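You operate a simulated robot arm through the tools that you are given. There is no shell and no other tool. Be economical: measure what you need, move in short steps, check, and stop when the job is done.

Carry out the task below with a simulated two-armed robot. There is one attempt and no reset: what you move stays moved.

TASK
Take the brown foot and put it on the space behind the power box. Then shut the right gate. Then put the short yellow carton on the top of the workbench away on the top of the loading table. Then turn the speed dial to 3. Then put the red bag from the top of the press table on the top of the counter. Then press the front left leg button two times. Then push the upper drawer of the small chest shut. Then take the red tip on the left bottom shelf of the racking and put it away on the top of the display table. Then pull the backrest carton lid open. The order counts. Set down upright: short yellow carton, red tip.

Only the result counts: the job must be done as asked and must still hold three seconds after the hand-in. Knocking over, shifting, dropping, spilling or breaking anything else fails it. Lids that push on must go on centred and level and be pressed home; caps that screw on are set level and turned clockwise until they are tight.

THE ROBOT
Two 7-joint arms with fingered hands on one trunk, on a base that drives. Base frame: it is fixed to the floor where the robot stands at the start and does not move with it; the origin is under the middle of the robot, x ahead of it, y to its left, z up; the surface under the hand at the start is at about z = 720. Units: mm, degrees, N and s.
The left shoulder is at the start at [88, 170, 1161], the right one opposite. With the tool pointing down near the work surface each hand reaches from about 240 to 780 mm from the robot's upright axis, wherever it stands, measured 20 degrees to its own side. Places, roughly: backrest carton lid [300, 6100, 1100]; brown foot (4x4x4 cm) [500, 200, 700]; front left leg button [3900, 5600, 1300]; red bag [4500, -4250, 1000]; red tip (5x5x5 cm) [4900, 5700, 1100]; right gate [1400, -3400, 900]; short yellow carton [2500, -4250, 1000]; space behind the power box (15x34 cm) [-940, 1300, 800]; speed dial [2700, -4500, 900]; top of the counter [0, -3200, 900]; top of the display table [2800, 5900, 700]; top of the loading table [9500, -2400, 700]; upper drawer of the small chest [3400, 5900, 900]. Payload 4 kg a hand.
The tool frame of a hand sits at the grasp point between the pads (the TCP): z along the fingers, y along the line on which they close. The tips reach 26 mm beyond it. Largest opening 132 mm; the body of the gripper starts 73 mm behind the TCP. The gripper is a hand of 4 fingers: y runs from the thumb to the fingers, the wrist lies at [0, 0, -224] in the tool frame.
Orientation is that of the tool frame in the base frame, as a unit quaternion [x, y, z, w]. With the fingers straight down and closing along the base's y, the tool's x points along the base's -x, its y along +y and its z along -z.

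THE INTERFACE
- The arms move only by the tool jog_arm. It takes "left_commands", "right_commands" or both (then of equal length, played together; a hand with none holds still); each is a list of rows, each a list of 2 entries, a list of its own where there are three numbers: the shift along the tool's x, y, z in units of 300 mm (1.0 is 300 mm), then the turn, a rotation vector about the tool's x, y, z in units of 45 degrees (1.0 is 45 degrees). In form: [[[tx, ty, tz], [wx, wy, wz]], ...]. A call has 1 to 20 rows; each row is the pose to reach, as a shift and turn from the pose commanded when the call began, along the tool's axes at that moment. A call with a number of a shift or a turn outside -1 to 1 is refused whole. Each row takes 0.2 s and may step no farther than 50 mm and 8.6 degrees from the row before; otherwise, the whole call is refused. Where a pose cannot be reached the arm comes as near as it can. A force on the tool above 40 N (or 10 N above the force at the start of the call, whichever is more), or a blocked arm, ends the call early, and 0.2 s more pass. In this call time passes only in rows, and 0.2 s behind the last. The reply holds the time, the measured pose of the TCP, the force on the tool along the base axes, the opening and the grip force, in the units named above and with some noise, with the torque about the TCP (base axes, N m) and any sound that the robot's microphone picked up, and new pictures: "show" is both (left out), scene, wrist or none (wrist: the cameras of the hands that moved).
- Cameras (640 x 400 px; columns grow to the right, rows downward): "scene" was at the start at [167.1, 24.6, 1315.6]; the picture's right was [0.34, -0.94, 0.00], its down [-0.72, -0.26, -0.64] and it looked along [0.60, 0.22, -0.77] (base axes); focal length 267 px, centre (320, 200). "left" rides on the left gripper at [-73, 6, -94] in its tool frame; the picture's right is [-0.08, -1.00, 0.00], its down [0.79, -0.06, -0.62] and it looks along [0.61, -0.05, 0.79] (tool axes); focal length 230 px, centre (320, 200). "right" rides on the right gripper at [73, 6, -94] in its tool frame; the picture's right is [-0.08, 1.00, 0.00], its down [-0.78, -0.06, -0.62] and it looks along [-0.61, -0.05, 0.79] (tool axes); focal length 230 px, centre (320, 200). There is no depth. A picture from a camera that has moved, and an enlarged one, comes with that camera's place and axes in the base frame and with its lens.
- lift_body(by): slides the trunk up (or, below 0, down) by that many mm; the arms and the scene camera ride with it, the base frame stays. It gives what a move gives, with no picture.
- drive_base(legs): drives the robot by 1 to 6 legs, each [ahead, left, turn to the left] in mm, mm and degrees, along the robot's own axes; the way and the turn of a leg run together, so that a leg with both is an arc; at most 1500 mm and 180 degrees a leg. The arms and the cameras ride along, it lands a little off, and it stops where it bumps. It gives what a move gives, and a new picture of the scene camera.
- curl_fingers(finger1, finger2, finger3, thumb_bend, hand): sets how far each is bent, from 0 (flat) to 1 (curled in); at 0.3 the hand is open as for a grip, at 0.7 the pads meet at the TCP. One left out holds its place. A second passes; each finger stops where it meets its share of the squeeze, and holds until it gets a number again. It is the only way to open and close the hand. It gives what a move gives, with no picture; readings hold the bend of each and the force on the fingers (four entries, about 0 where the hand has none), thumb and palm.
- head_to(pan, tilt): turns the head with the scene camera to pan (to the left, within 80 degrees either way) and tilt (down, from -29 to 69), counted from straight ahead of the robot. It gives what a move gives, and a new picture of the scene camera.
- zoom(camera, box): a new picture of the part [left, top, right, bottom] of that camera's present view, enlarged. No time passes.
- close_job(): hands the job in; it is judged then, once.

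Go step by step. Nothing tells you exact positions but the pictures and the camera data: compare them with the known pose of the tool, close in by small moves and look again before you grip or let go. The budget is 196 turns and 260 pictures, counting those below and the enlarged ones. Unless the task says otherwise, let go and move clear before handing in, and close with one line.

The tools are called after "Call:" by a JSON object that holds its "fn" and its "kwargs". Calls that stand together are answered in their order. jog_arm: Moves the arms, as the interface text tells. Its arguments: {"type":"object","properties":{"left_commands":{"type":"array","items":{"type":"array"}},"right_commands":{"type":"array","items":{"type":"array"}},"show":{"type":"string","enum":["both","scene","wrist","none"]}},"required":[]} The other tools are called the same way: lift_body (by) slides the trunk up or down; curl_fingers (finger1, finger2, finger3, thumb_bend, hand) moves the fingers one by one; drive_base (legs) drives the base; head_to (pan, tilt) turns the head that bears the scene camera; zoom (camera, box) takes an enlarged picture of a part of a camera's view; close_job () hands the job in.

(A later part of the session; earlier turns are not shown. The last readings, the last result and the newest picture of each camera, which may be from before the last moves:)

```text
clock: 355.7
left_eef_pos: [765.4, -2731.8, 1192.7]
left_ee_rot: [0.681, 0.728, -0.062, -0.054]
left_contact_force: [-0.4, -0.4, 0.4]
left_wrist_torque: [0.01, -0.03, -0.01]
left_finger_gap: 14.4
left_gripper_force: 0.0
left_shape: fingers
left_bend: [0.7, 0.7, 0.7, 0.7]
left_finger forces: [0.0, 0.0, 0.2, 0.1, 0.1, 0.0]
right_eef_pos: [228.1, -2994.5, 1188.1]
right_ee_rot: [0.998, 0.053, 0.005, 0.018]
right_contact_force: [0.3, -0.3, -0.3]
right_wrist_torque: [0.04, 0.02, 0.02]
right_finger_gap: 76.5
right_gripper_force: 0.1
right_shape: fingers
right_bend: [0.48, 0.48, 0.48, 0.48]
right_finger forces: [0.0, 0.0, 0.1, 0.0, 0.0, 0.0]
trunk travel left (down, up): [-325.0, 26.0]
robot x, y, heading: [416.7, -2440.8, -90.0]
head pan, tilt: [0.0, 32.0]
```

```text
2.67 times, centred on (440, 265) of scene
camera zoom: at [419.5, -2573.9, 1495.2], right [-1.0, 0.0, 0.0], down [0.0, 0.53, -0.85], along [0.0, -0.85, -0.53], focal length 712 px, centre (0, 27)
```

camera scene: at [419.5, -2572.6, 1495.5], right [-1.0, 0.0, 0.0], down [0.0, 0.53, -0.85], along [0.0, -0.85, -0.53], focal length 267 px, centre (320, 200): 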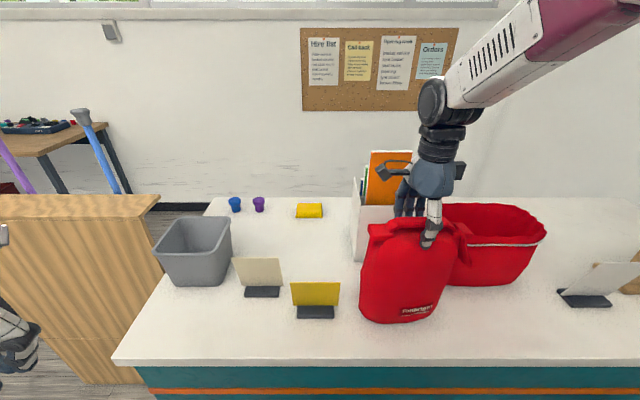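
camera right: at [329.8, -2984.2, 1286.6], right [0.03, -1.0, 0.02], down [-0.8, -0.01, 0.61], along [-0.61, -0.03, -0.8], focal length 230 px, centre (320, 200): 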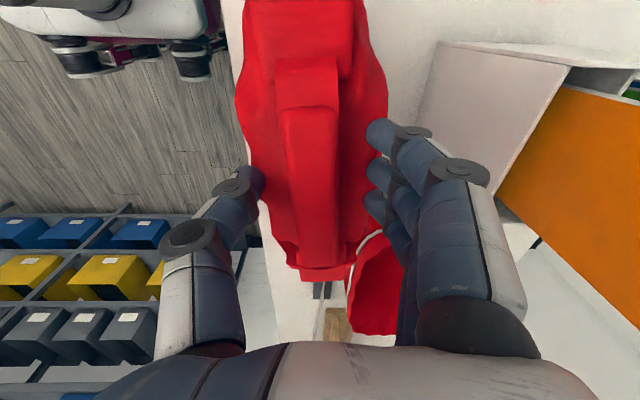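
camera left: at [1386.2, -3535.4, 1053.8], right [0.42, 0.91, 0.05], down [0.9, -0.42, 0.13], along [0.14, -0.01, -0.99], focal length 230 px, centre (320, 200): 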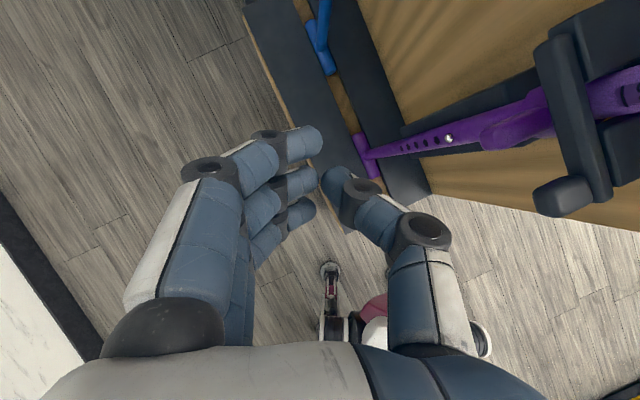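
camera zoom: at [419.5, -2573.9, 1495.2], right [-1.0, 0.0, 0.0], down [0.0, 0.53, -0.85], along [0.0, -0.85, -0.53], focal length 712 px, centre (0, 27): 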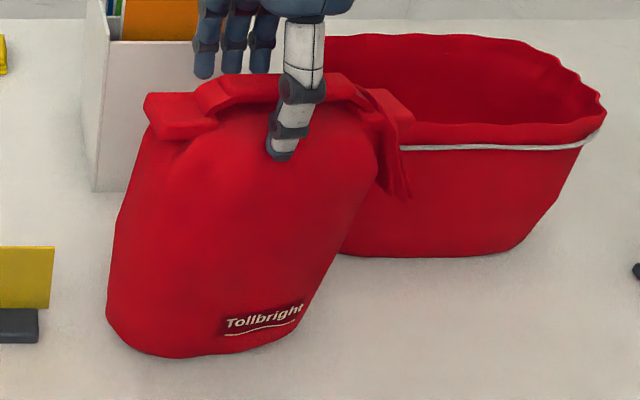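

The bag stands on its own. I'll open wider and lift the hand off.

Call:
{"fn": "curl_fingers", "kwargs": {"hand": "right", "finger1": 0.4, "finger2": 0.4, "finger3": 0.4, "thumb_bend": 0.4}}

Call:
{"fn": "jog_arm", "kwargs": {"right_commands": [[[0, 0, -0.06], [0, 0, 0]], [[0, 0, -0.14], [0, 0, 0]], [[0, 0, -0.26], [0, 0, 0]], [[0, -0.05, -0.38], [0, 0, 0]], [[0, -0.2, -0.38], [0, 0, 0]], [[0, -0.35, -0.38], [0, 0, 0]], [[0, -0.5, -0.38], [0, 0, 0]]], "show": "scene"}}

```text
clock: 356.7
left_eef_pos: [766.8, -2731.4, 1193.4]
left_ee_rot: [0.681, 0.728, -0.06, -0.052]
left_contact_force: [0.7, 0.4, 0.5]
left_wrist_torque: [0.02, -0.02, -0.01]
left_finger_gap: 14.2
left_gripper_force: 0.0
left_shape: fingers
left_bend: [0.7, 0.7, 0.7, 0.7]
left_finger forces: [0.1, 0.1, 0.0, 0.0, 0.0, 0.0]
right_eef_pos: [229.4, -2993.7, 1188.3]
right_ee_rot: [0.998, 0.053, 0.003, 0.018]
right_contact_force: [-0.2, -0.5, -0.8]
right_wrist_torque: [-0.02, 0.01, -0.01]
right_finger_gap: 102.8
right_gripper_force: 0.0
right_shape: fingers
right_bend: [0.4, 0.4, 0.4, 0.4]
right_finger forces: [0.0, 0.0, 0.0, 0.0, 0.0, 0.1]
trunk travel left (down, up): [-325.0, 26.0]
robot x, y, heading: [420.9, -2447.4, -89.8]
head pan, tilt: [0.0, 32.0]
```

```text
clock: 358.3
left_eef_pos: [762.4, -2731.5, 1193.9]
left_ee_rot: [0.682, 0.727, -0.06, -0.051]
left_contact_force: [-0.9, 0.6, -0.2]
left_wrist_torque: [-0.01, -0.1, -0.01]
left_finger_gap: 14.1
left_gripper_force: 0.0
left_shape: fingers
left_bend: [0.7, 0.7, 0.7, 0.7]
left_finger forces: [0.1, 0.1, 0.0, 0.0, 0.1, 0.0]
right_eef_pos: [208.5, -2840.3, 1297.5]
right_ee_rot: [0.998, 0.053, 0.005, 0.019]
right_contact_force: [-0.6, 0.1, 0.6]
right_wrist_torque: [-0.08, -0.02, 0.01]
right_finger_gap: 103.4
right_gripper_force: 0.0
right_shape: fingers
right_bend: [0.4, 0.4, 0.4, 0.4]
right_finger forces: [0.1, 0.0, 0.0, 0.0, 0.0, 0.0]
trunk travel left (down, up): [-325.0, 26.0]
robot x, y, heading: [417.7, -2444.7, -89.9]
head pan, tilt: [0.0, 32.0]
camera scene: at [414.1, -2573.5, 1495.2], right [-1.0, 0.0, 0.0], down [0.0, 0.53, -0.85], along [0.0, -0.85, -0.53], focal length 267 px, centre (320, 200)
```

scene: 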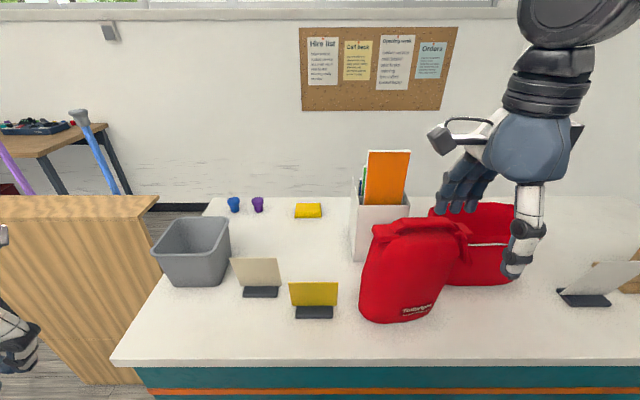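

The bag is on the counter. Next is the front left leg button in the north, so I'll lower the trunk, turn the hand back and drive up the west corridor.

Call:
{"fn": "jog_arm", "kwargs": {"right_commands": [[[0, -0.1, 0.05], [0, 0, -0.18]], [[0, -0.2, 0.1], [0, 0, -0.36]], [[0, -0.25, 0.1], [0, 0, -0.54]], [[0, -0.25, 0.1], [0, 0, -0.72]], [[0, -0.25, 0.1], [0, 0, -0.9]], [[0, -0.25, 0.1], [0, 0, -1.0]]], "show": "none"}}

Call:
{"fn": "jog_arm", "kwargs": {"right_commands": [[[0, 0, 0], [0, 0, -0.18]], [[0, 0, 0], [0, 0, -0.36]], [[0, 0, 0], [0, 0, -0.54]], [[0, 0, 0], [0, 0, -0.72]], [[0, 0, 0], [0, 0, -0.9]], [[0, 0, 0], [0, 0, -1.0]]], "show": "none"}}

Call:
{"fn": "drive_base", "kwargs": {"legs": [[-700, -320, 0], [0, 0, 180]]}}

Call:
{"fn": "lift_body", "kwargs": {"by": -150}}

Call:
{"fn": "head_to", "kwargs": {"pan": 0, "tilt": 25}}

```text
clock: 359.7
left_eef_pos: [766.5, -2731.7, 1193.8]
left_ee_rot: [0.681, 0.728, -0.06, -0.053]
left_contact_force: [0.6, 0.6, -0.4]
left_wrist_torque: [-0.01, 0.01, 0.0]
left_finger_gap: 14.3
left_gripper_force: 0.0
left_shape: fingers
left_bend: [0.7, 0.7, 0.7, 0.7]
left_finger forces: [0.0, 0.0, 0.0, 0.0, 0.0, 0.0]
right_eef_pos: [204.0, -2767.8, 1264.9]
right_ee_rot: [0.902, 0.432, -0.003, 0.018]
right_contact_force: [0.2, -0.1, -0.5]
right_wrist_torque: [-0.01, -0.01, 0.03]
right_finger_gap: 103.0
right_gripper_force: 0.0
right_shape: fingers
right_bend: [0.4, 0.4, 0.4, 0.4]
right_finger forces: [0.0, 0.1, 0.0, 0.0, 0.0, 0.0]
trunk travel left (down, up): [-325.0, 26.0]
robot x, y, heading: [417.8, -2440.5, -89.9]
head pan, tilt: [0.0, 32.0]
```

```text
clock: 361.1
left_eef_pos: [767.8, -2731.4, 1194.0]
left_ee_rot: [0.681, 0.728, -0.061, -0.053]
left_contact_force: [0.0, 0.1, -0.7]
left_wrist_torque: [0.02, 0.0, -0.01]
left_finger_gap: 14.4
left_gripper_force: 0.0
left_shape: fingers
left_bend: [0.7, 0.7, 0.7, 0.7]
left_finger forces: [0.0, 0.0, 0.0, 0.0, 0.0, 0.0]
right_eef_pos: [203.7, -2766.7, 1265.6]
right_ee_rot: [0.668, 0.744, -0.01, 0.015]
right_contact_force: [0.3, -0.8, 0.8]
right_wrist_torque: [-0.04, -0.02, -0.02]
right_finger_gap: 103.0
right_gripper_force: 0.1
right_shape: fingers
right_bend: [0.4, 0.4, 0.4, 0.4]
right_finger forces: [0.0, 0.0, 0.0, 0.1, 0.0, 0.0]
trunk travel left (down, up): [-325.0, 26.0]
robot x, y, heading: [417.9, -2445.8, -90.1]
head pan, tilt: [0.0, 32.0]
```

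```text
clock: 372.6
left_eef_pos: [-242.5, -1443.8, 1193.1]
left_ee_rot: [0.72, -0.689, 0.054, -0.06]
left_contact_force: [0.0, 0.5, 0.9]
left_wrist_torque: [-0.03, -0.01, 0.04]
left_finger_gap: 14.2
left_gripper_force: 0.0
left_shape: fingers
left_bend: [0.7, 0.7, 0.7, 0.7]
left_finger forces: [0.1, 0.0, 0.1, 0.0, 0.1, 0.1]
right_eef_pos: [321.7, -1419.1, 1264.7]
right_ee_rot: [0.736, -0.677, -0.015, -0.01]
right_contact_force: [0.0, 0.1, 0.2]
right_wrist_torque: [0.03, -0.02, 0.01]
right_finger_gap: 103.3
right_gripper_force: 0.2
right_shape: fingers
right_bend: [0.4, 0.4, 0.4, 0.4]
right_finger forces: [0.1, 0.0, 0.0, 0.0, 0.0, 0.1]
trunk travel left (down, up): [-325.0, 26.0]
robot x, y, heading: [100.4, -1739.9, 89.1]
head pan, tilt: [0.0, 32.0]
camera scene: at [103.1, -1610.4, 1495.2], right [1.0, -0.02, 0.0], down [-0.01, -0.53, -0.85], along [0.02, 0.85, -0.53], focal length 267 px, centre (320, 200)
```

scene: 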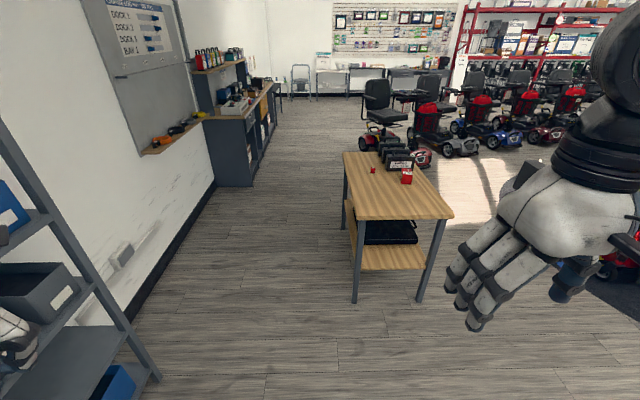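

```text
clock: 374.3
left_eef_pos: [-242.6, -1443.7, 1044.5]
left_ee_rot: [0.721, -0.688, 0.054, -0.061]
left_contact_force: [-0.2, 0.7, 0.0]
left_wrist_torque: [0.01, -0.04, 0.04]
left_finger_gap: 14.3
left_gripper_force: 0.1
left_shape: fingers
left_bend: [0.7, 0.7, 0.7, 0.7]
left_finger forces: [0.0, 0.1, 0.0, 0.1, 0.0, 0.0]
right_eef_pos: [321.5, -1421.0, 1116.0]
right_ee_rot: [0.736, -0.677, -0.015, -0.011]
right_contact_force: [0.5, -0.6, -0.7]
right_wrist_torque: [-0.01, 0.0, 0.01]
right_finger_gap: 103.2
right_gripper_force: 0.1
right_shape: fingers
right_bend: [0.4, 0.4, 0.4, 0.4]
right_finger forces: [0.0, 0.1, 0.1, 0.0, 0.0, 0.0]
trunk travel left (down, up): [-175.0, 176.0]
robot x, y, heading: [99.2, -1739.9, 89.0]
head pan, tilt: [0.0, 32.0]
```

```text
clock: 375.0
left_eef_pos: [-242.9, -1443.7, 1042.9]
left_ee_rot: [0.721, -0.688, 0.054, -0.06]
left_contact_force: [0.2, -0.3, -0.5]
left_wrist_torque: [0.0, 0.04, 0.01]
left_finger_gap: 14.1
left_gripper_force: 0.1
left_shape: fingers
left_bend: [0.7, 0.7, 0.7, 0.7]
left_finger forces: [0.0, 0.0, 0.1, 0.0, 0.1, 0.1]
right_eef_pos: [321.3, -1419.1, 1113.8]
right_ee_rot: [0.737, -0.676, -0.014, -0.01]
right_contact_force: [-0.1, -0.2, -0.4]
right_wrist_torque: [-0.01, 0.02, -0.01]
right_finger_gap: 103.1
right_gripper_force: 0.1
right_shape: fingers
right_bend: [0.4, 0.4, 0.4, 0.4]
right_finger forces: [0.0, 0.0, 0.0, 0.0, 0.0, 0.0]
trunk travel left (down, up): [-175.0, 176.0]
robot x, y, heading: [97.4, -1744.5, 88.8]
head pan, tilt: [0.0, 25.0]
camera scene: at [104.3, -1553.8, 1353.3], right [1.0, -0.02, 0.0], down [-0.01, -0.42, -0.91], along [0.02, 0.91, -0.42], focal length 267 px, centre (320, 200)
```

scene: 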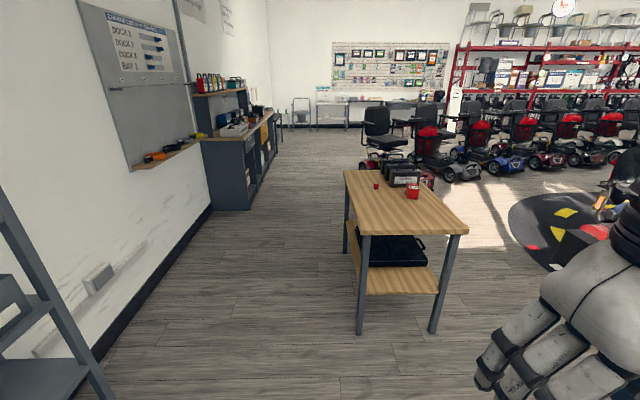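

Call:
{"fn": "drive_base", "kwargs": {"legs": [[500, 130, 1], [1480, 0, 0], [900, -120, 0], [1480, 0, 0]]}}

Call:
{"fn": "head_to", "kwargs": {"pan": -40, "tilt": 15}}

```text
clock: 396.2
left_eef_pos: [-216.7, 2907.7, 1042.9]
left_ee_rot: [0.719, -0.69, 0.055, -0.061]
left_contact_force: [0.3, 0.6, -0.3]
left_wrist_torque: [0.0, 0.01, -0.01]
left_finger_gap: 14.4
left_gripper_force: 0.0
left_shape: fingers
left_bend: [0.7, 0.7, 0.7, 0.7]
left_finger forces: [0.0, 0.0, 0.1, 0.0, 0.0, 0.0]
right_eef_pos: [346.2, 2928.3, 1115.5]
right_ee_rot: [0.735, -0.678, -0.015, -0.01]
right_contact_force: [0.6, 0.1, -1.3]
right_wrist_torque: [0.01, -0.03, -0.03]
right_finger_gap: 103.2
right_gripper_force: 0.1
right_shape: fingers
right_bend: [0.4, 0.4, 0.4, 0.4]
right_finger forces: [0.1, 0.1, 0.0, 0.1, 0.1, 0.1]
trunk travel left (down, up): [-175.0, 176.0]
robot x, y, heading: [123.4, 2610.5, 88.6]
head pan, tilt: [0.0, 25.0]
camera scene: at [128.8, 2795.1, 1353.4], right [1.0, -0.03, 0.0], down [-0.01, -0.42, -0.91], along [0.02, 0.91, -0.42], focal length 267 px, centre (320, 200)
```

scene: 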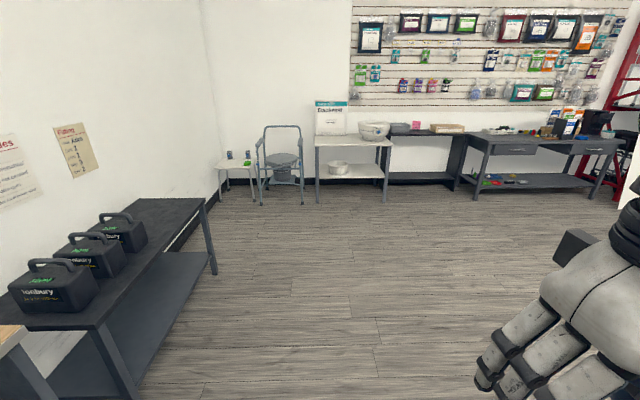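

```text
clock: 397.3
left_eef_pos: [-217.7, 2907.8, 1044.0]
left_ee_rot: [0.719, -0.69, 0.054, -0.06]
left_contact_force: [0.1, 0.9, -0.1]
left_wrist_torque: [-0.04, 0.0, -0.02]
left_finger_gap: 14.4
left_gripper_force: 0.1
left_shape: fingers
left_bend: [0.7, 0.7, 0.7, 0.7]
left_finger forces: [0.1, 0.0, 0.0, 0.0, 0.0, 0.0]
right_eef_pos: [345.8, 2926.7, 1115.2]
right_ee_rot: [0.734, -0.679, -0.015, -0.01]
right_contact_force: [-0.1, 0.4, -0.1]
right_wrist_torque: [-0.05, -0.01, 0.04]
right_finger_gap: 103.3
right_gripper_force: 0.0
right_shape: fingers
right_bend: [0.4, 0.4, 0.4, 0.4]
right_finger forces: [0.0, 0.0, 0.0, 0.1, 0.1, 0.1]
trunk travel left (down, up): [-175.0, 176.0]
robot x, y, heading: [125.5, 2614.0, 88.5]
head pan, tilt: [-40.0, 15.0]
camera scene: at [188.2, 2772.9, 1369.6], right [0.75, -0.66, 0.0], down [-0.17, -0.19, -0.97], along [0.64, 0.72, -0.26], focal length 267 px, centre (320, 200)
```

scene: 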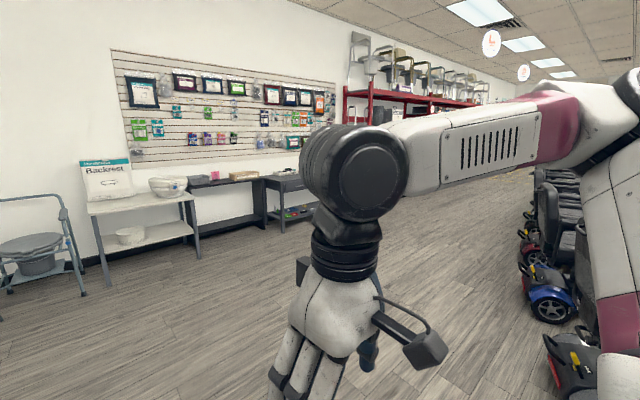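

Call:
{"fn": "drive_base", "kwargs": {"legs": [[1480, 0, 0], [500, -300, 0], [0, 0, -88.5]]}}

Call:
{"fn": "head_to", "kwargs": {"pan": 20, "tilt": 12}}

```text
clock: 411.5
left_eef_pos: [749.7, 4981.0, 1043.7]
left_ee_rot: [-0.041, 0.996, -0.081, 0.005]
left_contact_force: [0.5, -0.5, -0.4]
left_wrist_torque: [0.0, -0.01, 0.0]
left_finger_gap: 14.5
left_gripper_force: 0.0
left_shape: fingers
left_bend: [0.7, 0.7, 0.7, 0.7]
left_finger forces: [0.0, 0.1, 0.0, 0.0, 0.0, 0.1]
right_eef_pos: [794.9, 4419.3, 1115.4]
right_ee_rot: [-0.061, 0.998, 0.004, 0.018]
right_contact_force: [0.5, 0.6, -0.6]
right_wrist_torque: [-0.05, -0.04, 0.0]
right_finger_gap: 103.0
right_gripper_force: 0.1
right_shape: fingers
right_bend: [0.4, 0.4, 0.4, 0.4]
right_finger forces: [0.0, 0.0, 0.0, 0.0, 0.1, 0.0]
trunk travel left (down, up): [-175.0, 176.0]
robot x, y, heading: [464.7, 4626.4, 1.0]
head pan, tilt: [-40.0, 15.0]
camera scene: at [634.1, 4569.9, 1369.6], right [-0.63, -0.78, 0.0], down [-0.2, 0.16, -0.97], along [0.75, -0.61, -0.26], focal length 267 px, centre (320, 200)
```

scene: 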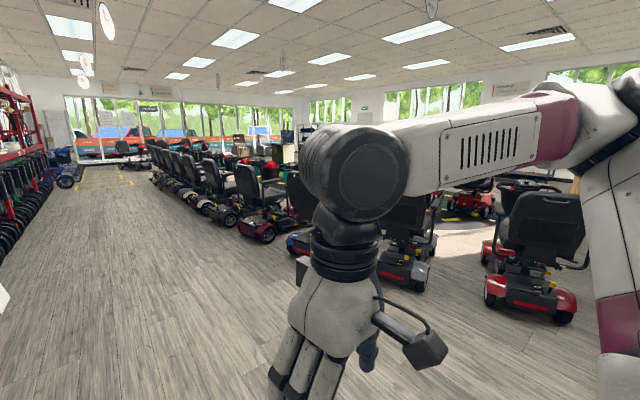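

```text
clock: 412.8
left_eef_pos: [749.8, 4980.5, 1042.8]
left_ee_rot: [-0.041, 0.996, -0.081, 0.006]
left_contact_force: [-0.8, 1.0, -0.4]
left_wrist_torque: [-0.03, -0.03, -0.03]
left_finger_gap: 14.5
left_gripper_force: 0.0
left_shape: fingers
left_bend: [0.7, 0.7, 0.7, 0.7]
left_finger forces: [0.0, 0.0, 0.0, 0.0, 0.0, 0.0]
right_eef_pos: [795.1, 4419.0, 1114.8]
right_ee_rot: [-0.061, 0.998, 0.004, 0.017]
right_contact_force: [0.5, 0.5, 0.0]
right_wrist_torque: [-0.01, 0.04, 0.03]
right_finger_gap: 103.3
right_gripper_force: 0.0
right_shape: fingers
right_bend: [0.4, 0.4, 0.4, 0.4]
right_finger forces: [0.1, 0.0, 0.1, 0.0, 0.0, 0.0]
trunk travel left (down, up): [-175.0, 176.0]
robot x, y, heading: [466.6, 4630.3, 1.1]
head pan, tilt: [20.0, 12.0]
camera scene: at [648.7, 4662.1, 1374.5], right [0.36, -0.93, 0.0], down [-0.19, -0.07, -0.98], along [0.91, 0.35, -0.21], focal length 267 px, centre (320, 200)
```

scene: 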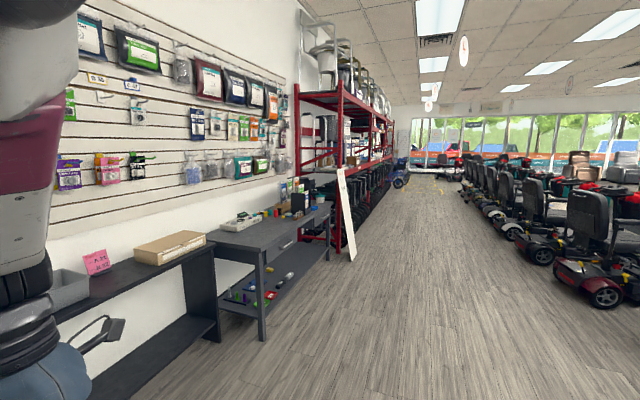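

Call:
{"fn": "drive_base", "kwargs": {"legs": [[1480, -20, 0], [700, -30, 0]]}}

Call:
{"fn": "head_to", "kwargs": {"pan": 35, "tilt": 10}}

```text
clock: 423.5
left_eef_pos: [2902.5, 4955.1, 1043.2]
left_ee_rot: [-0.037, 0.996, -0.081, 0.005]
left_contact_force: [0.4, -0.4, 0.3]
left_wrist_torque: [-0.02, 0.0, 0.01]
left_finger_gap: 14.1
left_gripper_force: 0.1
left_shape: fingers
left_bend: [0.7, 0.7, 0.7, 0.7]
left_finger forces: [0.1, 0.1, 0.1, 0.1, 0.0, 0.1]
right_eef_pos: [2942.3, 4394.5, 1114.5]
right_ee_rot: [-0.056, 0.998, 0.004, 0.016]
right_contact_force: [0.1, 1.1, -0.6]
right_wrist_torque: [-0.02, -0.01, 0.0]
right_finger_gap: 103.5
right_gripper_force: 0.0
right_shape: fingers
right_bend: [0.4, 0.4, 0.4, 0.4]
right_finger forces: [0.0, 0.0, 0.1, 0.0, 0.1, 0.0]
trunk travel left (down, up): [-175.0, 176.0]
robot x, y, heading: [2616.5, 4605.2, 0.2]
head pan, tilt: [20.0, 12.0]
camera scene: at [2798.9, 4637.9, 1374.5], right [0.35, -0.94, 0.0], down [-0.2, -0.07, -0.98], along [0.92, 0.34, -0.21], focal length 267 px, centre (320, 200)
```

scene: 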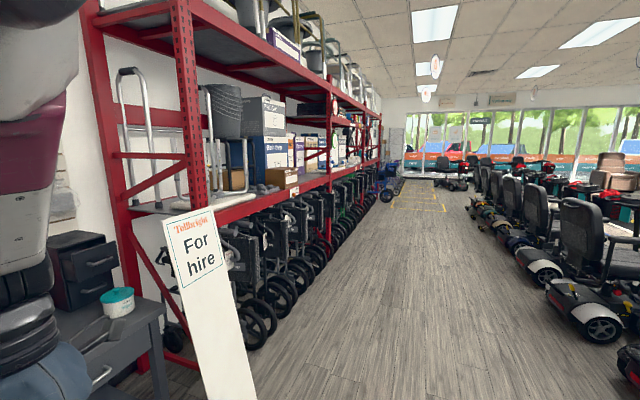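

```text
clock: 424.2
left_eef_pos: [2902.1, 4954.8, 1043.1]
left_ee_rot: [-0.036, 0.996, -0.082, 0.006]
left_contact_force: [-0.1, 0.9, -0.2]
left_wrist_torque: [-0.01, -0.01, -0.02]
left_finger_gap: 14.5
left_gripper_force: 0.0
left_shape: fingers
left_bend: [0.7, 0.7, 0.7, 0.7]
left_finger forces: [0.0, 0.0, 0.0, 0.1, 0.1, 0.0]
right_eef_pos: [2941.8, 4394.0, 1115.6]
right_ee_rot: [-0.056, 0.998, 0.004, 0.018]
right_contact_force: [-0.5, 0.4, 0.0]
right_wrist_torque: [-0.02, -0.01, 0.03]
right_finger_gap: 103.3
right_gripper_force: 0.0
right_shape: fingers
right_bend: [0.4, 0.4, 0.4, 0.4]
right_finger forces: [0.0, 0.0, 0.0, 0.0, 0.1, 0.0]
trunk travel left (down, up): [-175.0, 176.0]
robot x, y, heading: [2619.0, 4602.7, 0.7]
head pan, tilt: [35.0, 10.0]
camera scene: at [2786.9, 4659.2, 1377.8], right [0.58, -0.82, 0.0], down [-0.14, -0.1, -0.98], along [0.8, 0.57, -0.17], focal length 267 px, centre (320, 200)
```

scene: 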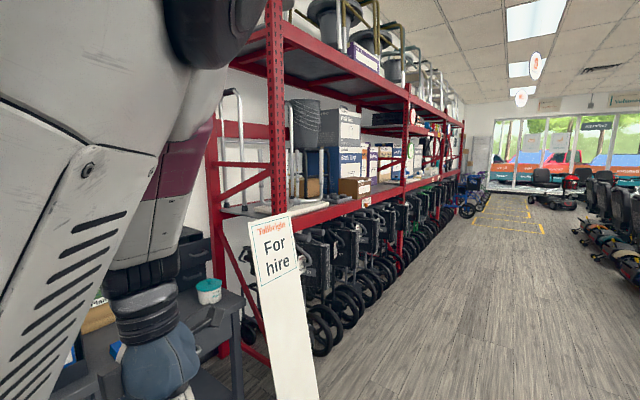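

Call:
{"fn": "drive_base", "kwargs": {"legs": [[1200, -50, 0], [0, 0, 89]]}}

Call:
{"fn": "head_to", "kwargs": {"pan": 0, "tilt": 10}}

```text
clock: 434.1
left_eef_pos: [3468.7, 4852.8, 1043.5]
left_ee_rot: [0.725, -0.684, 0.054, -0.061]
left_contact_force: [0.4, -1.2, 0.7]
left_wrist_torque: [-0.01, 0.01, -0.01]
left_finger_gap: 14.1
left_gripper_force: 0.2
left_shape: fingers
left_bend: [0.7, 0.7, 0.7, 0.7]
left_finger forces: [0.0, 0.0, 0.0, 0.0, 0.1, 0.1]
right_eef_pos: [4032.3, 4884.4, 1114.8]
right_ee_rot: [0.741, -0.671, -0.014, -0.01]
right_contact_force: [0.2, 0.1, -0.8]
right_wrist_torque: [0.0, 0.01, -0.02]
right_finger_gap: 103.4
right_gripper_force: 0.1
right_shape: fingers
right_bend: [0.4, 0.4, 0.4, 0.4]
right_finger forces: [0.0, 0.0, 0.0, 0.0, 0.0, 0.1]
trunk travel left (down, up): [-175.0, 176.0]
robot x, y, heading: [3814.0, 4561.2, 89.7]
head pan, tilt: [35.0, 10.0]
camera scene: at [3763.6, 4731.4, 1377.8], right [0.82, 0.57, 0.0], down [0.1, -0.14, -0.98], along [-0.56, 0.81, -0.17], focal length 267 px, centre (320, 200)
```

scene: 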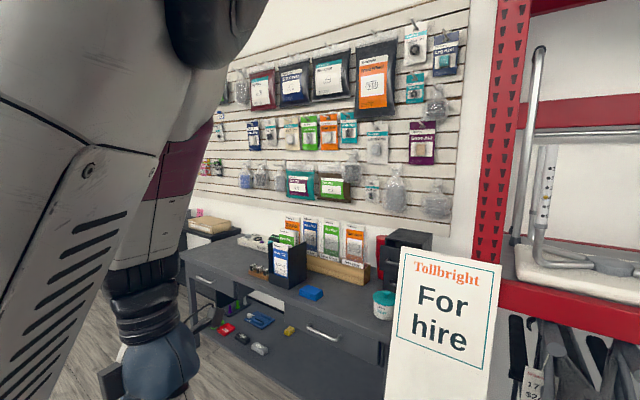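

```text
clock: 435.1
left_eef_pos: [3468.8, 4852.2, 1043.6]
left_ee_rot: [0.725, -0.684, 0.053, -0.061]
left_contact_force: [0.7, -1.1, 0.6]
left_wrist_torque: [-0.02, -0.03, 0.03]
left_finger_gap: 14.3
left_gripper_force: 0.0
left_shape: fingers
left_bend: [0.7, 0.7, 0.7, 0.7]
left_finger forces: [0.1, 0.0, 0.0, 0.0, 0.1, 0.1]
right_eef_pos: [4033.1, 4884.4, 1116.0]
right_ee_rot: [0.741, -0.671, -0.015, -0.01]
right_contact_force: [0.5, 0.4, 0.4]
right_wrist_torque: [0.0, 0.01, 0.01]
right_finger_gap: 103.3
right_gripper_force: 0.1
right_shape: fingers
right_bend: [0.4, 0.4, 0.4, 0.4]
right_finger forces: [0.0, 0.0, 0.1, 0.0, 0.0, 0.0]
trunk travel left (down, up): [-175.0, 176.0]
robot x, y, heading: [3815.2, 4562.5, 89.7]
head pan, tilt: [0.0, 10.0]
camera scene: at [3817.1, 4747.9, 1377.8], right [1.0, -0.01, 0.0], down [0.0, -0.17, -0.98], along [0.01, 0.98, -0.17], focal length 267 px, centre (320, 200)
```

scene: 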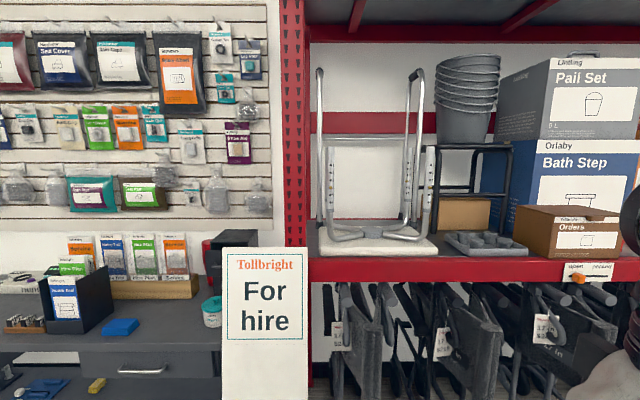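

Call:
{"fn": "zoom", "kwargs": {"camera": "scene", "box": [300, 60, 460, 260]}}

Call:
{"fn": "zoom", "kwargs": {"camera": "scene", "box": [305, 140, 385, 240]}}

```text
2.00 times, centred on (380, 160) of scene
camera zoom: at [3817.1, 4747.9, 1377.8], right [1.0, -0.01, 0.0], down [0.0, -0.17, -0.98], along [0.01, 0.98, -0.17], focal length 534 px, centre (200, 280)
```

zoom: 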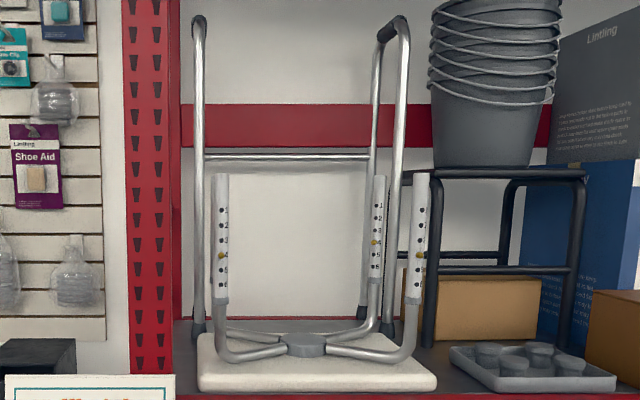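

```text
4.00 times, centred on (345, 190) of scene
camera zoom: at [3817.1, 4747.9, 1377.8], right [1.0, -0.01, 0.0], down [0.0, -0.17, -0.98], along [0.01, 0.98, -0.17], focal length 1068 px, centre (220, 240)
```

zoom: 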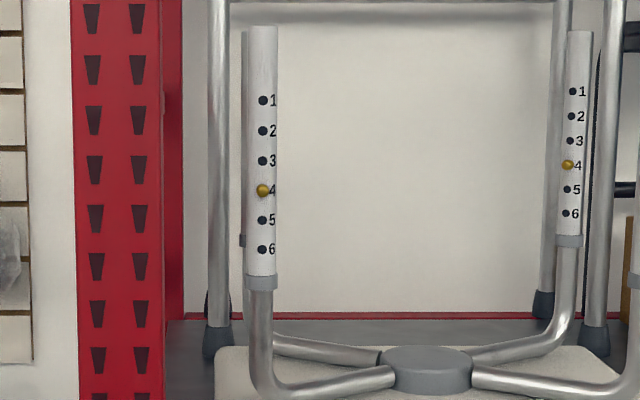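

The brass button is at hole 4 of the shower stool's front left leg, and I'll poke it with the left hand pointing forward. I'll begin raising and turning the left hand.

Call:
{"fn": "curl_fingers", "kwargs": {"hand": "left", "finger1": 1.0, "finger2": 0.7, "finger3": 1.0, "thumb_bend": 0.7}}

Call:
{"fn": "jog_arm", "kwargs": {"left_commands": [[[-0.083, -0.055, -0.067], [0, -0.167, 0]], [[-0.167, -0.11, -0.133], [0, -0.333, 0]], [[-0.25, -0.165, -0.2], [0, -0.5, 0]], [[-0.333, -0.22, -0.267], [0, -0.667, 0]], [[-0.417, -0.275, -0.333], [0, -0.833, 0]], [[-0.5, -0.33, -0.4], [0, -1.0, 0]]], "show": "none"}}

```text
clock: 436.1
left_eef_pos: [3469.9, 4853.3, 1042.6]
left_ee_rot: [0.725, -0.683, 0.053, -0.061]
left_contact_force: [0.1, -0.4, 0.2]
left_wrist_torque: [0.01, -0.02, -0.01]
left_finger_gap: 39.1
left_gripper_force: 0.0
left_shape: fingers
left_bend: [1.0, 0.7, 1.0, 0.7]
left_finger forces: [0.0, 0.1, 0.0, 0.0, 0.1, 0.0]
right_eef_pos: [4031.7, 4884.7, 1114.8]
right_ee_rot: [0.741, -0.672, -0.014, -0.01]
right_contact_force: [0.0, 0.0, 1.2]
right_wrist_torque: [-0.01, 0.01, 0.0]
right_finger_gap: 103.5
right_gripper_force: 0.1
right_shape: fingers
right_bend: [0.4, 0.4, 0.4, 0.4]
right_finger forces: [0.0, 0.0, 0.0, 0.0, 0.0, 0.0]
trunk travel left (down, up): [-175.0, 176.0]
robot x, y, heading: [3816.2, 4561.9, 89.4]
head pan, tilt: [0.0, 10.0]
```

```text
clock: 437.5
left_eef_pos: [3463.2, 5020.6, 1102.3]
left_ee_rot: [0.707, -0.591, -0.207, -0.33]
left_contact_force: [0.0, 0.2, -0.4]
left_wrist_torque: [-0.02, 0.02, 0.0]
left_finger_gap: 38.9
left_gripper_force: 0.1
left_shape: fingers
left_bend: [1.0, 0.7, 1.0, 0.7]
left_finger forces: [0.1, 0.0, 0.0, 0.0, 0.1, 0.0]
left hand out of reach, approached as far as the arm can: row 1, 2, 3, 4, 5, 6
right_eef_pos: [4031.1, 4884.6, 1116.2]
right_ee_rot: [0.741, -0.671, -0.015, -0.009]
right_contact_force: [0.2, 0.0, -0.2]
right_wrist_torque: [-0.02, -0.03, 0.02]
right_finger_gap: 103.3
right_gripper_force: 0.1
right_shape: fingers
right_bend: [0.4, 0.4, 0.4, 0.4]
right_finger forces: [0.0, 0.0, 0.0, 0.0, 0.0, 0.0]
trunk travel left (down, up): [-175.0, 176.0]
robot x, y, heading: [3815.8, 4563.1, 89.4]
head pan, tilt: [0.0, 10.0]
```

Call:
{"fn": "jog_arm", "kwargs": {"left_commands": [[[-0.1, -0.054, 0.028], [0, -0.167, 0]], [[-0.2, -0.108, 0.056], [0, -0.333, 0]], [[-0.3, -0.163, 0.083], [0, -0.5, 0]], [[-0.4, -0.217, 0.11], [0, -0.667, 0]], [[-0.5, -0.27, 0.14], [0, -0.833, 0]], [[-0.603, -0.325, 0.167], [0, -1.0, 0]]], "show": "both"}}

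```text
clock: 438.9
left_eef_pos: [3495.8, 5180.1, 1244.5]
left_ee_rot: [0.569, -0.42, -0.454, -0.542]
left_contact_force: [-0.2, -0.2, 0.0]
left_wrist_torque: [-0.01, 0.02, -0.03]
left_finger_gap: 39.1
left_gripper_force: 0.1
left_shape: fingers
left_bend: [1.0, 0.7, 1.0, 0.7]
left_finger forces: [0.0, 0.0, 0.0, 0.0, 0.0, 0.1]
left hand out of reach, approached as far as the arm can: row 1, 2, 3, 4, 6
right_eef_pos: [4032.0, 4885.5, 1114.8]
right_ee_rot: [0.741, -0.671, -0.014, -0.009]
right_contact_force: [0.2, 0.5, -0.6]
right_wrist_torque: [-0.03, 0.0, 0.0]
right_finger_gap: 103.2
right_gripper_force: 0.1
right_shape: fingers
right_bend: [0.4, 0.4, 0.4, 0.4]
right_finger forces: [0.1, 0.0, 0.1, 0.1, 0.0, 0.1]
trunk travel left (down, up): [-175.0, 176.0]
robot x, y, heading: [3812.7, 4561.8, 89.8]
head pan, tilt: [0.0, 10.0]
camera scene: at [3816.4, 4747.8, 1377.8], right [1.0, -0.01, 0.0], down [0.0, -0.17, -0.98], along [0.01, 0.98, -0.17], focal length 267 px, centre (320, 200)
camera left: at [3478.1, 5085.4, 1311.6], right [0.95, 0.06, 0.31], down [0.28, -0.6, -0.75], along [0.14, 0.8, -0.59], focal length 230 px, centre (320, 200)
```

scene: 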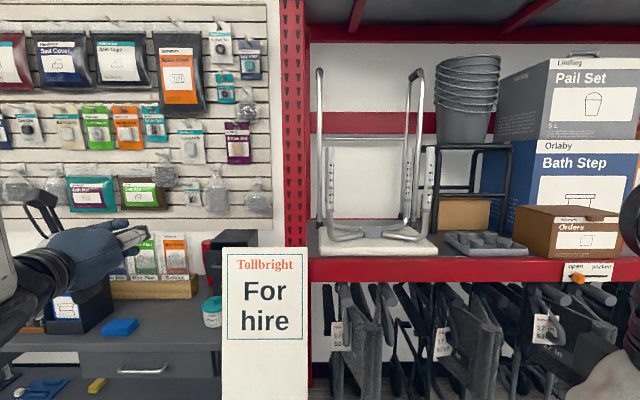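
left: 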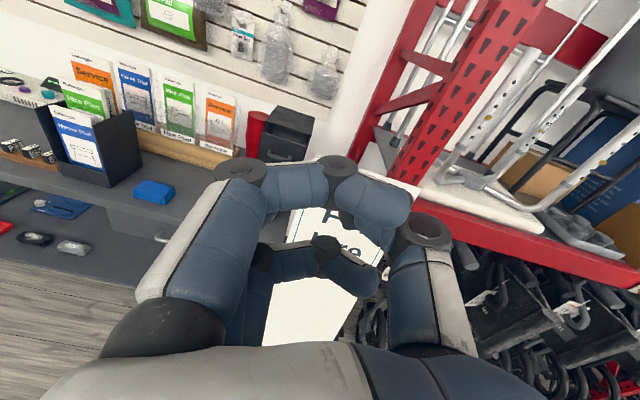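

Call:
{"fn": "curl_fingers", "kwargs": {"hand": "left", "finger1": 1.0, "finger2": 0.45, "finger3": 1.0, "thumb_bend": 1.0}}

Call:
{"fn": "drive_base", "kwargs": {"legs": [[0, -280, 0], [150, 0, 0]]}}

Call:
{"fn": "zoom", "kwargs": {"camera": "left", "box": [0, 0, 640, 400]}}

```text
clock: 439.9
left_eef_pos: [3493.7, 5180.3, 1239.3]
left_ee_rot: [0.572, -0.423, -0.456, -0.536]
left_contact_force: [0.6, 0.4, 0.0]
left_wrist_torque: [-0.01, 0.0, 0.0]
left_finger_gap: 39.2
left_gripper_force: 0.1
left_shape: fingers
left_bend: [1.0, 0.45, 1.0, 1.0]
left_finger forces: [0.0, 0.0, 0.1, 0.1, 0.1, 0.0]
right_eef_pos: [4032.9, 4884.6, 1115.1]
right_ee_rot: [0.741, -0.671, -0.016, -0.01]
right_contact_force: [0.3, -0.4, 0.5]
right_wrist_torque: [0.0, 0.03, 0.02]
right_finger_gap: 103.2
right_gripper_force: 0.0
right_shape: fingers
right_bend: [0.4, 0.4, 0.4, 0.4]
right_finger forces: [0.0, 0.0, 0.1, 0.1, 0.0, 0.1]
trunk travel left (down, up): [-175.0, 176.0]
robot x, y, heading: [3815.9, 4565.1, 89.5]
head pan, tilt: [0.0, 10.0]
```

```text
clock: 443.9
left_eef_pos: [3776.2, 5330.0, 1237.2]
left_ee_rot: [0.571, -0.425, -0.453, -0.537]
left_contact_force: [-0.1, -0.1, 0.6]
left_wrist_torque: [0.02, -0.03, 0.04]
left_finger_gap: 39.6
left_gripper_force: 0.1
left_shape: fingers
left_bend: [1.0, 0.45, 1.0, 1.0]
left_finger forces: [0.0, 0.1, 0.1, 0.0, 0.0, 0.0]
right_eef_pos: [4314.3, 5031.5, 1114.3]
right_ee_rot: [0.74, -0.672, -0.015, -0.01]
right_contact_force: [0.4, 0.0, -0.5]
right_wrist_torque: [-0.03, -0.02, 0.0]
right_finger_gap: 102.9
right_gripper_force: 0.1
right_shape: fingers
right_bend: [0.4, 0.4, 0.4, 0.4]
right_finger forces: [0.1, 0.1, 0.0, 0.0, 0.1, 0.0]
trunk travel left (down, up): [-175.0, 176.0]
robot x, y, heading: [4095.6, 4709.6, 89.2]
head pan, tilt: [0.0, 10.0]
camera scene: at [4098.9, 4896.1, 1377.7], right [1.0, -0.01, 0.0], down [0.0, -0.17, -0.98], along [0.01, 0.98, -0.17], focal length 267 px, centre (320, 200)
```

scene: 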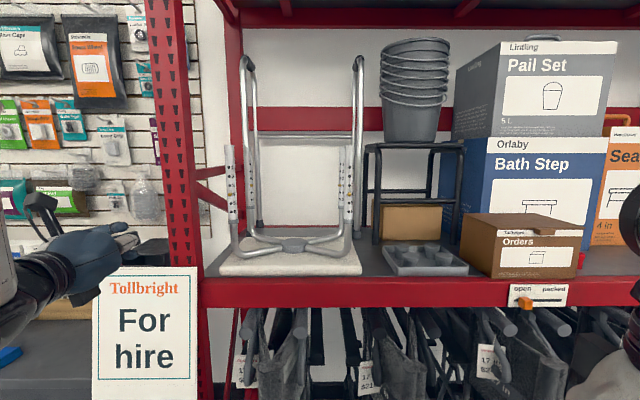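

```text
1.00 times, centred on (320, 200) of left (not enlarged: the box is as wide or as high as the picture)
camera zoom: at [3759.7, 5235.7, 1306.8], right [0.95, 0.06, 0.3], down [0.28, -0.61, -0.74], along [0.14, 0.79, -0.6], focal length 230 px, centre (320, 200)
```

zoom: 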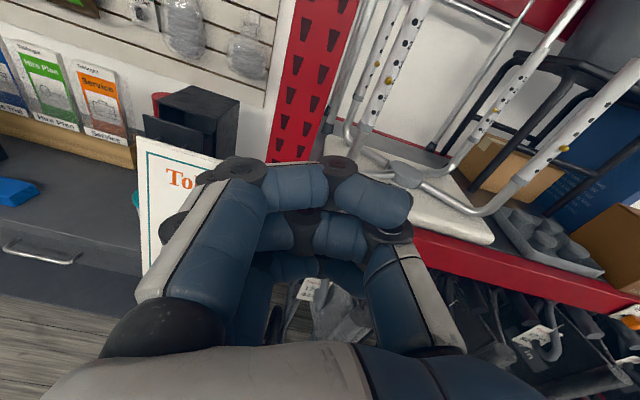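

Call:
{"fn": "curl_fingers", "kwargs": {"hand": "left", "finger1": 0.45, "finger2": 1.0, "finger3": 1.0, "thumb_bend": 1.0}}

Call:
{"fn": "zoom", "kwargs": {"camera": "scene", "box": [200, 130, 280, 260]}}

Call:
{"fn": "zoom", "kwargs": {"camera": "left", "box": [120, 0, 520, 250]}}

```text
clock: 444.9
left_eef_pos: [3775.0, 5327.9, 1236.4]
left_ee_rot: [0.574, -0.421, -0.452, -0.538]
left_contact_force: [-0.1, 0.7, -0.2]
left_wrist_torque: [-0.03, -0.01, -0.02]
left_finger_gap: 47.3
left_gripper_force: 0.0
left_shape: fingers
left_bend: [0.45, 0.94, 1.0, 1.0]
left_finger forces: [0.0, 0.0, 0.1, 0.1, 0.0, 0.0]
right_eef_pos: [4314.2, 5030.5, 1114.5]
right_ee_rot: [0.74, -0.672, -0.015, -0.01]
right_contact_force: [-0.5, -0.5, 0.1]
right_wrist_torque: [0.0, -0.01, 0.01]
right_finger_gap: 103.3
right_gripper_force: 0.0
right_shape: fingers
right_bend: [0.4, 0.4, 0.4, 0.4]
right_finger forces: [0.1, 0.0, 0.1, 0.0, 0.1, 0.0]
trunk travel left (down, up): [-175.0, 176.0]
robot x, y, heading: [4098.9, 4711.1, 89.4]
head pan, tilt: [0.0, 10.0]
```

```text
3.08 times, centred on (240, 195) of scene
camera zoom: at [4098.9, 4895.2, 1377.8], right [1.0, -0.01, 0.0], down [0.0, -0.17, -0.98], along [0.01, 0.98, -0.17], focal length 822 px, centre (566, 215)
```

zoom: 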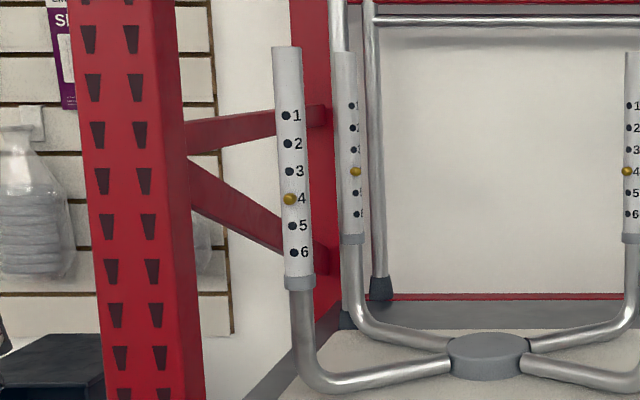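

```text
1.60 times, centred on (320, 125) of left
camera zoom: at [3757.4, 5234.6, 1306.3], right [0.95, 0.07, 0.31], down [0.29, -0.61, -0.74], along [0.14, 0.79, -0.6], focal length 368 px, centre (320, 320)
```

zoom: 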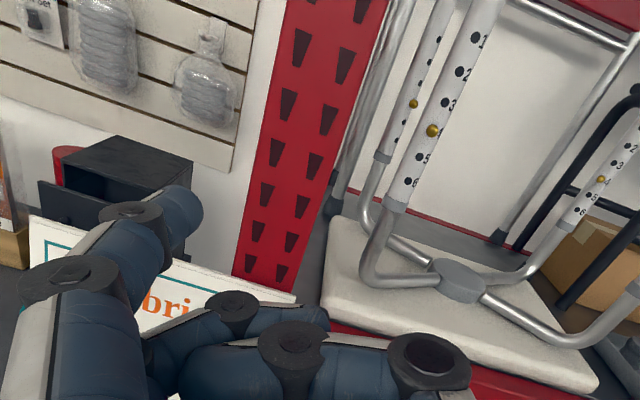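

The button is at about [3858, 5615, 1266] by three views. Finger 1's tip is about 54 mm left and 24 mm ahead of the TCP. I'll bring the fingertip in front of the button.

Call:
{"fn": "jog_arm", "kwargs": {"left_commands": [[[0.009, -0.1, 0.08], [0, 0, 0]], [[0.018, -0.2, 0.17], [0, 0, 0]], [[0.027, -0.3, 0.27], [0, 0, 0]], [[0.036, -0.4, 0.38], [0, 0, 0]], [[0.045, -0.498, 0.49], [0, 0, 0]], [[0.053, -0.498, 0.6], [0, 0, 0]]], "show": "both"}}

Call:
{"fn": "zoom", "kwargs": {"camera": "left", "box": [160, 50, 400, 200]}}

```text
clock: 446.6
left_eef_pos: [3825.3, 5538.2, 1302.9]
left_ee_rot: [0.596, -0.406, -0.434, -0.54]
left_contact_force: [-0.2, 0.0, 0.1]
left_wrist_torque: [0.01, 0.0, -0.05]
left_finger_gap: 47.3
left_gripper_force: 0.0
left_shape: fingers
left_bend: [0.45, 0.94, 1.0, 1.0]
left_finger forces: [0.0, 0.0, 0.0, 0.0, 0.0, 0.0]
left hand out of reach, approached as far as the arm can: row 1, 2, 3, 4, 5, 6
right_eef_pos: [4314.1, 5030.7, 1114.6]
right_ee_rot: [0.74, -0.672, -0.015, -0.011]
right_contact_force: [0.3, -1.1, 0.0]
right_wrist_torque: [0.03, -0.03, -0.01]
right_finger_gap: 103.6
right_gripper_force: 0.0
right_shape: fingers
right_bend: [0.4, 0.4, 0.4, 0.4]
right_finger forces: [0.0, 0.0, 0.0, 0.1, 0.0, 0.0]
trunk travel left (down, up): [-175.0, 176.0]
robot x, y, heading: [4096.2, 4705.5, 89.7]
head pan, tilt: [0.0, 10.0]
stopped in row 6 (left hand): the arm was blocked; the commanded pose is now the measured one
camera scene: at [4098.5, 4894.2, 1378.1], right [1.0, -0.01, 0.0], down [0.0, -0.17, -0.98], along [0.01, 0.98, -0.17], focal length 267 px, centre (320, 200)
camera left: at [3805.9, 5445.8, 1371.7], right [0.93, 0.09, 0.36], down [0.34, -0.62, -0.71], along [0.16, 0.78, -0.61], focal length 230 px, centre (320, 200)
```

scene: 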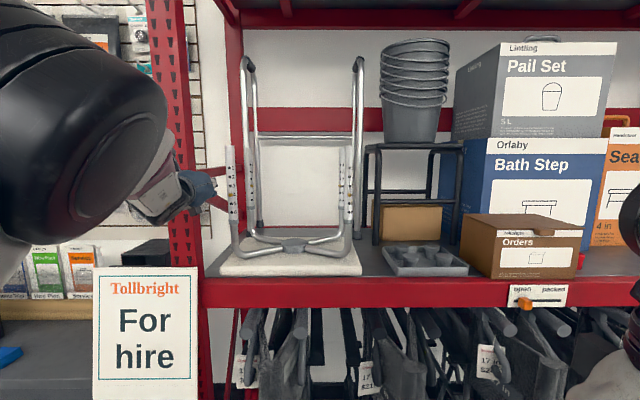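
left: 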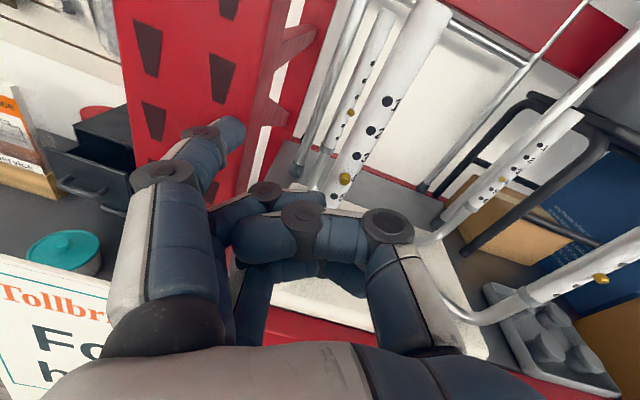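

```text
2.67 times, centred on (280, 125) of left
camera zoom: at [3805.9, 5445.8, 1371.7], right [0.93, 0.09, 0.36], down [0.34, -0.62, -0.71], along [0.16, 0.78, -0.61], focal length 614 px, centre (427, 400)
```

zoom: 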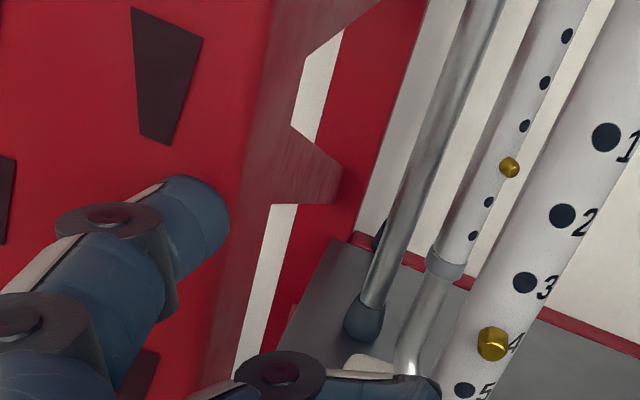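

The arm is at an awkward limit, so I'll back the base up 130 mm to work with a straighter arm and retry.

Call:
{"fn": "drive_base", "kwargs": {"legs": [[-130, 0, 0]]}}

Call:
{"fn": "jog_arm", "kwargs": {"left_commands": [[[0.05, -0.06, 0.03], [0, 0, 0]], [[0.1, -0.12, 0.06], [0, 0, 0]], [[0.15, -0.18, 0.1], [0, 0, 0]], [[0.18, -0.25, 0.16], [0, 0, 0]]], "show": "wrist"}}

```text
clock: 447.8
left_eef_pos: [3825.1, 5412.3, 1301.1]
left_ee_rot: [0.596, -0.406, -0.435, -0.539]
left_contact_force: [1.0, 0.4, 0.3]
left_wrist_torque: [0.01, -0.03, 0.0]
left_finger_gap: 47.2
left_gripper_force: 0.2
left_shape: fingers
left_bend: [0.45, 0.94, 1.0, 1.0]
left_finger forces: [0.1, 0.0, 0.0, 0.0, 0.0, 0.1]
right_eef_pos: [4313.3, 4905.1, 1116.0]
right_ee_rot: [0.74, -0.672, -0.015, -0.011]
right_contact_force: [-0.6, 0.6, 0.2]
right_wrist_torque: [-0.01, 0.01, 0.01]
right_finger_gap: 103.2
right_gripper_force: 0.0
right_shape: fingers
right_bend: [0.4, 0.4, 0.4, 0.4]
right_finger forces: [0.1, 0.0, 0.0, 0.0, 0.0, 0.0]
trunk travel left (down, up): [-175.0, 176.0]
robot x, y, heading: [4095.4, 4582.3, 89.5]
head pan, tilt: [0.0, 10.0]
camera scene: at [4097.5, 4768.0, 1377.8], right [1.0, -0.01, 0.0], down [0.0, -0.17, -0.98], along [0.01, 0.98, -0.17], focal length 267 px, centre (320, 200)
```

scene: 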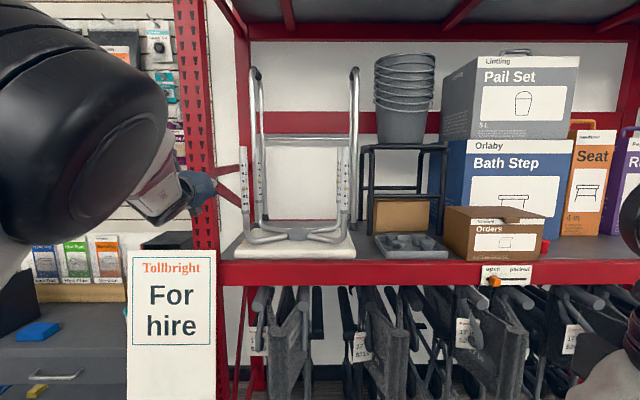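

```text
clock: 449.0
left_eef_pos: [3840.4, 5483.1, 1292.0]
left_ee_rot: [0.617, -0.375, -0.435, -0.538]
left_contact_force: [-0.1, 0.0, -0.2]
left_wrist_torque: [-0.01, -0.01, -0.01]
left_finger_gap: 47.4
left_gripper_force: 0.1
left_shape: fingers
left_bend: [0.45, 0.94, 1.0, 1.0]
left_finger forces: [0.0, 0.1, 0.0, 0.1, 0.0, 0.0]
left hand out of reach, approached as far as the arm can: row 2, 3, 4
right_eef_pos: [4313.2, 4905.2, 1116.5]
right_ee_rot: [0.74, -0.672, -0.015, -0.011]
right_contact_force: [-0.1, 0.6, -0.1]
right_wrist_torque: [0.05, -0.03, -0.02]
right_finger_gap: 103.4
right_gripper_force: 0.1
right_shape: fingers
right_bend: [0.4, 0.4, 0.4, 0.4]
right_finger forces: [0.0, 0.0, 0.1, 0.0, 0.1, 0.0]
trunk travel left (down, up): [-175.0, 176.0]
robot x, y, heading: [4093.4, 4580.3, 89.5]
head pan, tilt: [0.0, 10.0]
stopped in row 4 (left hand): the arm was blocked; the commanded pose is now the measured one
camera left: at [3822.1, 5389.2, 1361.5], right [0.9, 0.14, 0.41], down [0.4, -0.6, -0.69], along [0.15, 0.79, -0.6], focal length 230 px, centre (320, 200)
```

left: 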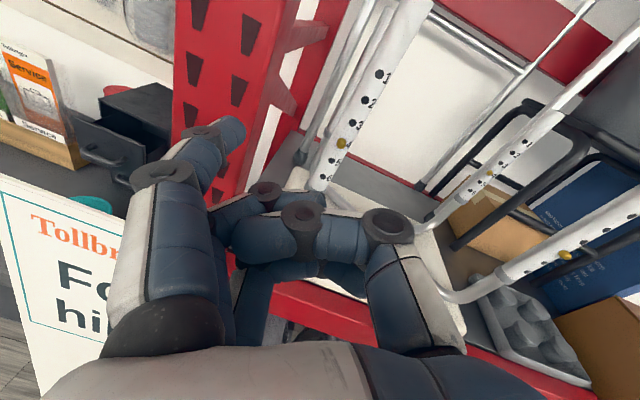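

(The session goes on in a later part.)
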